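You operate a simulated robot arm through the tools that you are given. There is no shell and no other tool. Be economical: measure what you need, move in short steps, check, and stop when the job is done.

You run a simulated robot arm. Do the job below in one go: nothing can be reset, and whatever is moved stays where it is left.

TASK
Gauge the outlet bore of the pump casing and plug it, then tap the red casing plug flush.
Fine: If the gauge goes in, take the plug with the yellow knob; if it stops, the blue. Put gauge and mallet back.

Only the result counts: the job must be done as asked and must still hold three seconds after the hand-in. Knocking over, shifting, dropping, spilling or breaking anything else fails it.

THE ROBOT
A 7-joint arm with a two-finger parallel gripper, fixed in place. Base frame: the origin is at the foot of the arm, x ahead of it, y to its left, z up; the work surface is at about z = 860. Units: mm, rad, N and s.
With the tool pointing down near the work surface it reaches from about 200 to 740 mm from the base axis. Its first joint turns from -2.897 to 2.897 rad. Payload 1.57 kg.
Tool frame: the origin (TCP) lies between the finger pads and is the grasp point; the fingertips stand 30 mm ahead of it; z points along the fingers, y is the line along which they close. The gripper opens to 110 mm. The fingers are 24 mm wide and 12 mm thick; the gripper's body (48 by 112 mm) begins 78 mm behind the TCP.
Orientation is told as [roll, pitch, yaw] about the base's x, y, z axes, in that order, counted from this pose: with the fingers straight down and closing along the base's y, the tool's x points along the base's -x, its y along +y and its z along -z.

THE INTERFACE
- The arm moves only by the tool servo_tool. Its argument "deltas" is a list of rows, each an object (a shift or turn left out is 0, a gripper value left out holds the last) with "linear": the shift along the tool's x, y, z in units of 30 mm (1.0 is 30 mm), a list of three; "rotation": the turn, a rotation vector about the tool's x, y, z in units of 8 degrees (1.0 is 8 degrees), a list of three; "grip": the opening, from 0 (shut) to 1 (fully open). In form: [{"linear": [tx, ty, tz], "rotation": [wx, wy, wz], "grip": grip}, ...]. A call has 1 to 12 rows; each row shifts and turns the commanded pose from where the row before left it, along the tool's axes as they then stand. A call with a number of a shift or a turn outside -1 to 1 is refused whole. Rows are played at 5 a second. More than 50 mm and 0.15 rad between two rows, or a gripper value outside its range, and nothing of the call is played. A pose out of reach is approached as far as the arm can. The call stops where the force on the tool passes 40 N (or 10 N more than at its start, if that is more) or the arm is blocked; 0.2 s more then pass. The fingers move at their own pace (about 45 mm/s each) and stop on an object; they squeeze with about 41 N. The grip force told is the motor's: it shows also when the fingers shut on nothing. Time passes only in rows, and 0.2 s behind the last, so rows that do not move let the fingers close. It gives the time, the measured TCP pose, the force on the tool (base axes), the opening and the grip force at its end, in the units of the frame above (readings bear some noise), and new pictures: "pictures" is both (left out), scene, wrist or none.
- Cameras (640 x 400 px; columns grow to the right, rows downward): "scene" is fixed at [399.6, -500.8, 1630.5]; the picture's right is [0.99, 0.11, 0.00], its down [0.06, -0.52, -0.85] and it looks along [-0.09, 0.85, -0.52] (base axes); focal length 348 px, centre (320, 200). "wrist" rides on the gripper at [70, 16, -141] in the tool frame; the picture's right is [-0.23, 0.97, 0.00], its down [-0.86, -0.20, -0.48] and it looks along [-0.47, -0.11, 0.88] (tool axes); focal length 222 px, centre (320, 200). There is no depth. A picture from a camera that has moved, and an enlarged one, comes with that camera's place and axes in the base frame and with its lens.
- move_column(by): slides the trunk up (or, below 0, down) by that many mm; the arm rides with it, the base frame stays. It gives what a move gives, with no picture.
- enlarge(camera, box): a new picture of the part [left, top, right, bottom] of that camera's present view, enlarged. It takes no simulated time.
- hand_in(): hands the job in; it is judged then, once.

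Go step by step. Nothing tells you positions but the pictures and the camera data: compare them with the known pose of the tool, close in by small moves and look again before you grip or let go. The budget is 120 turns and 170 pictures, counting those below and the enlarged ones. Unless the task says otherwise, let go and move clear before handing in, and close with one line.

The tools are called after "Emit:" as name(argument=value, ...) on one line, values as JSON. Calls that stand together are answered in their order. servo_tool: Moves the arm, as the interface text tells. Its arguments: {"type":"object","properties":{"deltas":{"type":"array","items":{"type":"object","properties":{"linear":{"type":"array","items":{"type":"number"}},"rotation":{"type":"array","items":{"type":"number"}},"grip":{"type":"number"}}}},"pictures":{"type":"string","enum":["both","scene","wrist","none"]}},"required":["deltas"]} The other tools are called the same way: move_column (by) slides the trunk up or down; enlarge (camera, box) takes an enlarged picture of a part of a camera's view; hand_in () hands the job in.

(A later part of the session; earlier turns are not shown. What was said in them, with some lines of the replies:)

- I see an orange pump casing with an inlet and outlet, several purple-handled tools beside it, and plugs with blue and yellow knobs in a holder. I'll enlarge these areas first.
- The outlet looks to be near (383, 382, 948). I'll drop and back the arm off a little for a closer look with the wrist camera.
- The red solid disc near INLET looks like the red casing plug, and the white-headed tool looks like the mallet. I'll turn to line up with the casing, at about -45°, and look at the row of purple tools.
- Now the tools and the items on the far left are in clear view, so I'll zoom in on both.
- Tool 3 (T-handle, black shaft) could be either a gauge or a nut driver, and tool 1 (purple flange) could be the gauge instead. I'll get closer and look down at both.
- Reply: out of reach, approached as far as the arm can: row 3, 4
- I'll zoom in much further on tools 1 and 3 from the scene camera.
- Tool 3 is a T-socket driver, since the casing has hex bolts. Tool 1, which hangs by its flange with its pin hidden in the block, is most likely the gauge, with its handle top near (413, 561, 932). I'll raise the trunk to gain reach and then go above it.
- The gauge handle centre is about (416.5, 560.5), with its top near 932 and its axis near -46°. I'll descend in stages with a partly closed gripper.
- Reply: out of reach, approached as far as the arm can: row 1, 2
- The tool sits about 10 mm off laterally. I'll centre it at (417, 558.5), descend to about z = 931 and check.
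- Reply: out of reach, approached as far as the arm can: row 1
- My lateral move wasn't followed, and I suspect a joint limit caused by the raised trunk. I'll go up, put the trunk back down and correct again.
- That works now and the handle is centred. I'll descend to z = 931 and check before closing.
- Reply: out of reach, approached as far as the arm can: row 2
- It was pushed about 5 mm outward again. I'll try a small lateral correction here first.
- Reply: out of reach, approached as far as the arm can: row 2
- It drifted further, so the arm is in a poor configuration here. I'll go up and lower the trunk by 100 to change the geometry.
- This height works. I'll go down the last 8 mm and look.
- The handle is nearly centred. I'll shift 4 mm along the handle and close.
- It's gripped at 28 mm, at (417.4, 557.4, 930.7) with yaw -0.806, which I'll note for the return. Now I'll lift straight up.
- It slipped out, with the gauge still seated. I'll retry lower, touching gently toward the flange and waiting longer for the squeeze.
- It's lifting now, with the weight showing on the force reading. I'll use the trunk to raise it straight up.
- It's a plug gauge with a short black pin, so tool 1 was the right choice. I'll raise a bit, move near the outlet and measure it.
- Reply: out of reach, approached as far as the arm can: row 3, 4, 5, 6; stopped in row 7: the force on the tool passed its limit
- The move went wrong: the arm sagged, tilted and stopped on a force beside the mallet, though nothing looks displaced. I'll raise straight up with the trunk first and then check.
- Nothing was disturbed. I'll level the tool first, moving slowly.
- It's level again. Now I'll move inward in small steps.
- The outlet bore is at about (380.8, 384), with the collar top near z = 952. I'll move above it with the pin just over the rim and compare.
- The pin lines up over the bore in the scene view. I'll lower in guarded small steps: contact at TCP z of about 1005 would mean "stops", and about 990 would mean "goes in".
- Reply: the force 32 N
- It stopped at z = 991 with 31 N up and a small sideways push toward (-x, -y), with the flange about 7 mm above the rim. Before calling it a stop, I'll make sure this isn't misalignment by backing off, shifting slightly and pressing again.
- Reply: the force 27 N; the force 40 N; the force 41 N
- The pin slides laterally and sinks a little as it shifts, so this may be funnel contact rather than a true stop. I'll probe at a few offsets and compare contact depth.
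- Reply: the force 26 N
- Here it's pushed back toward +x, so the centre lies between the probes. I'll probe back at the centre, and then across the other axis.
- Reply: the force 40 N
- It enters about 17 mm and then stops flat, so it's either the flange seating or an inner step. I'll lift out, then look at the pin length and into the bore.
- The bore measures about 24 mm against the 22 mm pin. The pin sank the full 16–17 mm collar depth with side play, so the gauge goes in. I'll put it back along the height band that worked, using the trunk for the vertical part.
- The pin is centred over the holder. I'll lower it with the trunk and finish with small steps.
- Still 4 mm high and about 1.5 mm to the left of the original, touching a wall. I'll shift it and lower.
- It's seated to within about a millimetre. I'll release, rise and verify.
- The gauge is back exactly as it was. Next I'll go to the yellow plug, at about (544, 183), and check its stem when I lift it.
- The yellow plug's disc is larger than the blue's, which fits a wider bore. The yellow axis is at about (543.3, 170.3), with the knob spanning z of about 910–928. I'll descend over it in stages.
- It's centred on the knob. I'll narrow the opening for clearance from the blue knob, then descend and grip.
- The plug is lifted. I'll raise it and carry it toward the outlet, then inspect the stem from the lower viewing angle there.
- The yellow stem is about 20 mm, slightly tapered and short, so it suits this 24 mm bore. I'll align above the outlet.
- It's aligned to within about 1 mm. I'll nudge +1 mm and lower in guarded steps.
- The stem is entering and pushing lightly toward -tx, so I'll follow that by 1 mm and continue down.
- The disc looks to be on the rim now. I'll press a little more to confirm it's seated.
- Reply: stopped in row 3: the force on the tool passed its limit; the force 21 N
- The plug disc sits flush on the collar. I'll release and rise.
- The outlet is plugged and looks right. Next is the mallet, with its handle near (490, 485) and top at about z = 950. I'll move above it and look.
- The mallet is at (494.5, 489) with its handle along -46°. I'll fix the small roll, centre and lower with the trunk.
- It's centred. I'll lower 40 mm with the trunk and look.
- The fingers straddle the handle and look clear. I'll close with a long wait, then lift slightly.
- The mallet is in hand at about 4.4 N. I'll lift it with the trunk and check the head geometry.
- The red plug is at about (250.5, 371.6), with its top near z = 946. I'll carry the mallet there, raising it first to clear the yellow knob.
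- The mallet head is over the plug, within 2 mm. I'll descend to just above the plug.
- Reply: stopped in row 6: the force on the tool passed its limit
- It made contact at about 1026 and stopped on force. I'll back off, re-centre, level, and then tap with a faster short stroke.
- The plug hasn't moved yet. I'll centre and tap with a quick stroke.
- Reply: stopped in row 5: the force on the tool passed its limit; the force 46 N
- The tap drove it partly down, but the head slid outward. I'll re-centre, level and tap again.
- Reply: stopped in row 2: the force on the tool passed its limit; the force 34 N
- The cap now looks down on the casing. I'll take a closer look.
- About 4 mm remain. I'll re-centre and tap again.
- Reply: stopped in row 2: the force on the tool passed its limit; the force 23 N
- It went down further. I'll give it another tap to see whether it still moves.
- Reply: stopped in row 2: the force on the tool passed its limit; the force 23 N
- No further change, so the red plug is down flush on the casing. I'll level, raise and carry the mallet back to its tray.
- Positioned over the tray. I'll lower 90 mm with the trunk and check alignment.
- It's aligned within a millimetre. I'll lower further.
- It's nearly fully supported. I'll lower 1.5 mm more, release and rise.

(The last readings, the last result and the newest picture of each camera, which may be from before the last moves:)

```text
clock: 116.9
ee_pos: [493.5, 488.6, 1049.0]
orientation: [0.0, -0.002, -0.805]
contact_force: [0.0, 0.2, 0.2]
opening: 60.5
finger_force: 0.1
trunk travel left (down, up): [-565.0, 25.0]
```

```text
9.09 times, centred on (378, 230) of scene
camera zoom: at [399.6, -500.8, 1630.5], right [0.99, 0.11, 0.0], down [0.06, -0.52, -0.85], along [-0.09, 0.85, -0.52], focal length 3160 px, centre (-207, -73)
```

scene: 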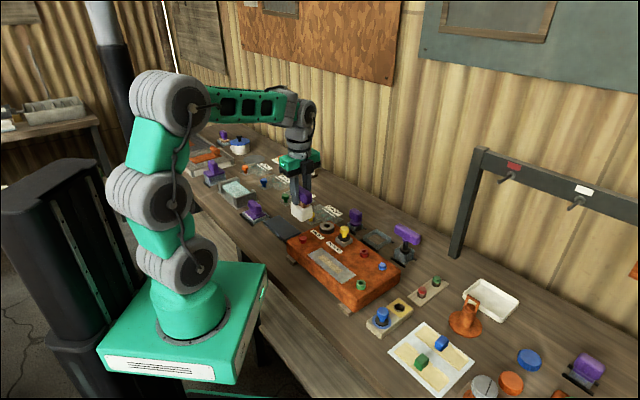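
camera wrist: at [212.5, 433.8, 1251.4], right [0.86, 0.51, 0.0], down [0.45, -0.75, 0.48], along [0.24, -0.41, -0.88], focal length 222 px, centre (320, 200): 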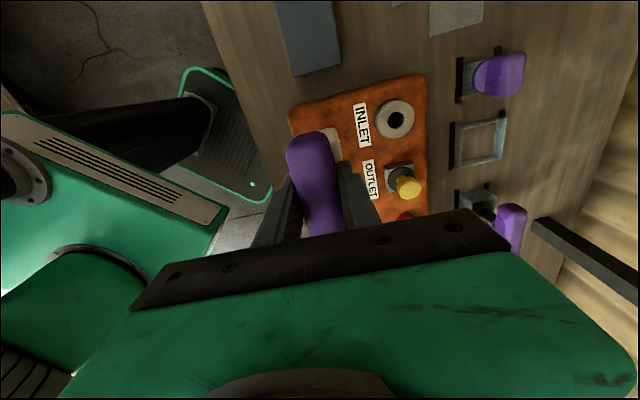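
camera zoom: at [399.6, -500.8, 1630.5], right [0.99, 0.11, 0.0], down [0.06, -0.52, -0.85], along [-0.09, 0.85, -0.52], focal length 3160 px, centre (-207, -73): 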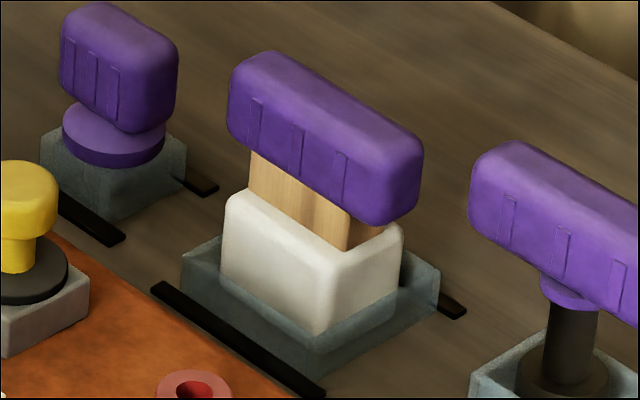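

The mallet is back in its tray. I'll do a final check of the casing before handing in.

Emit:
enlarge(camera="scene", box=[280, 215, 380, 290])

Emit:
enlarge(camera="scene", box=[298, 233, 309, 246])

```text
5.33 times, centred on (330, 252) of scene
camera zoom: at [399.6, -500.8, 1630.5], right [0.99, 0.11, 0.0], down [0.06, -0.52, -0.85], along [-0.09, 0.85, -0.52], focal length 1854 px, centre (267, -80)
```

zoom: 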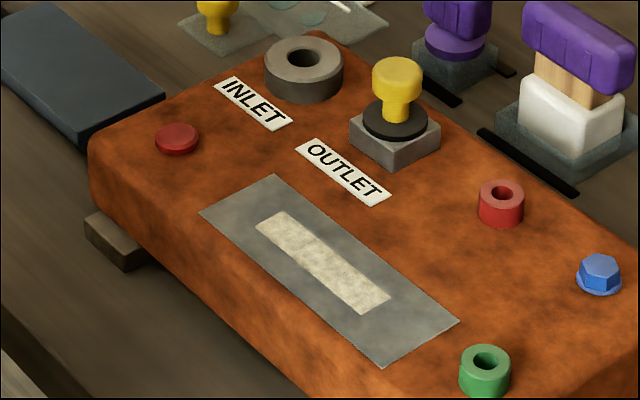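

```text
16.00 times, centred on (304, 240) of scene
camera zoom: at [399.6, -500.8, 1630.5], right [0.99, 0.11, 0.0], down [0.06, -0.52, -0.85], along [-0.09, 0.85, -0.52], focal length 5562 px, centre (584, -432)
```

zoom: 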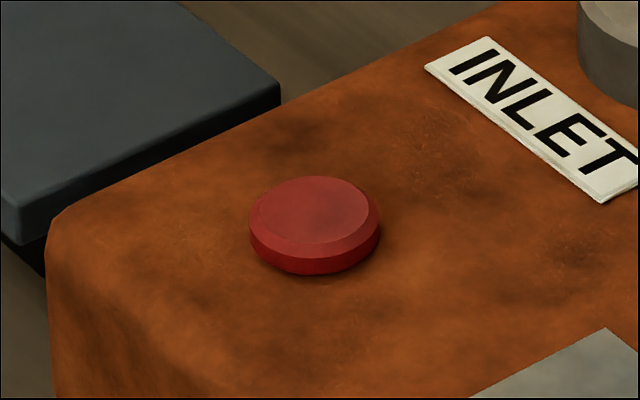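

The red cap sits flat on the casing, the yellow plug is seated, and the gauge and mallet are back in their holders with the gripper clear. I'm handing in.

Emit:
hand_in()

```text
The job is handed in.
```

The job is handed in. I took the gauge as going in: it dropped about 17 mm into the outlet bore with side play, though its flange stopped about 3 mm above the rim. On that reading I seated the yellow plug, tapped the red casing plug down flush, and put the gauge and mallet back in their holders.
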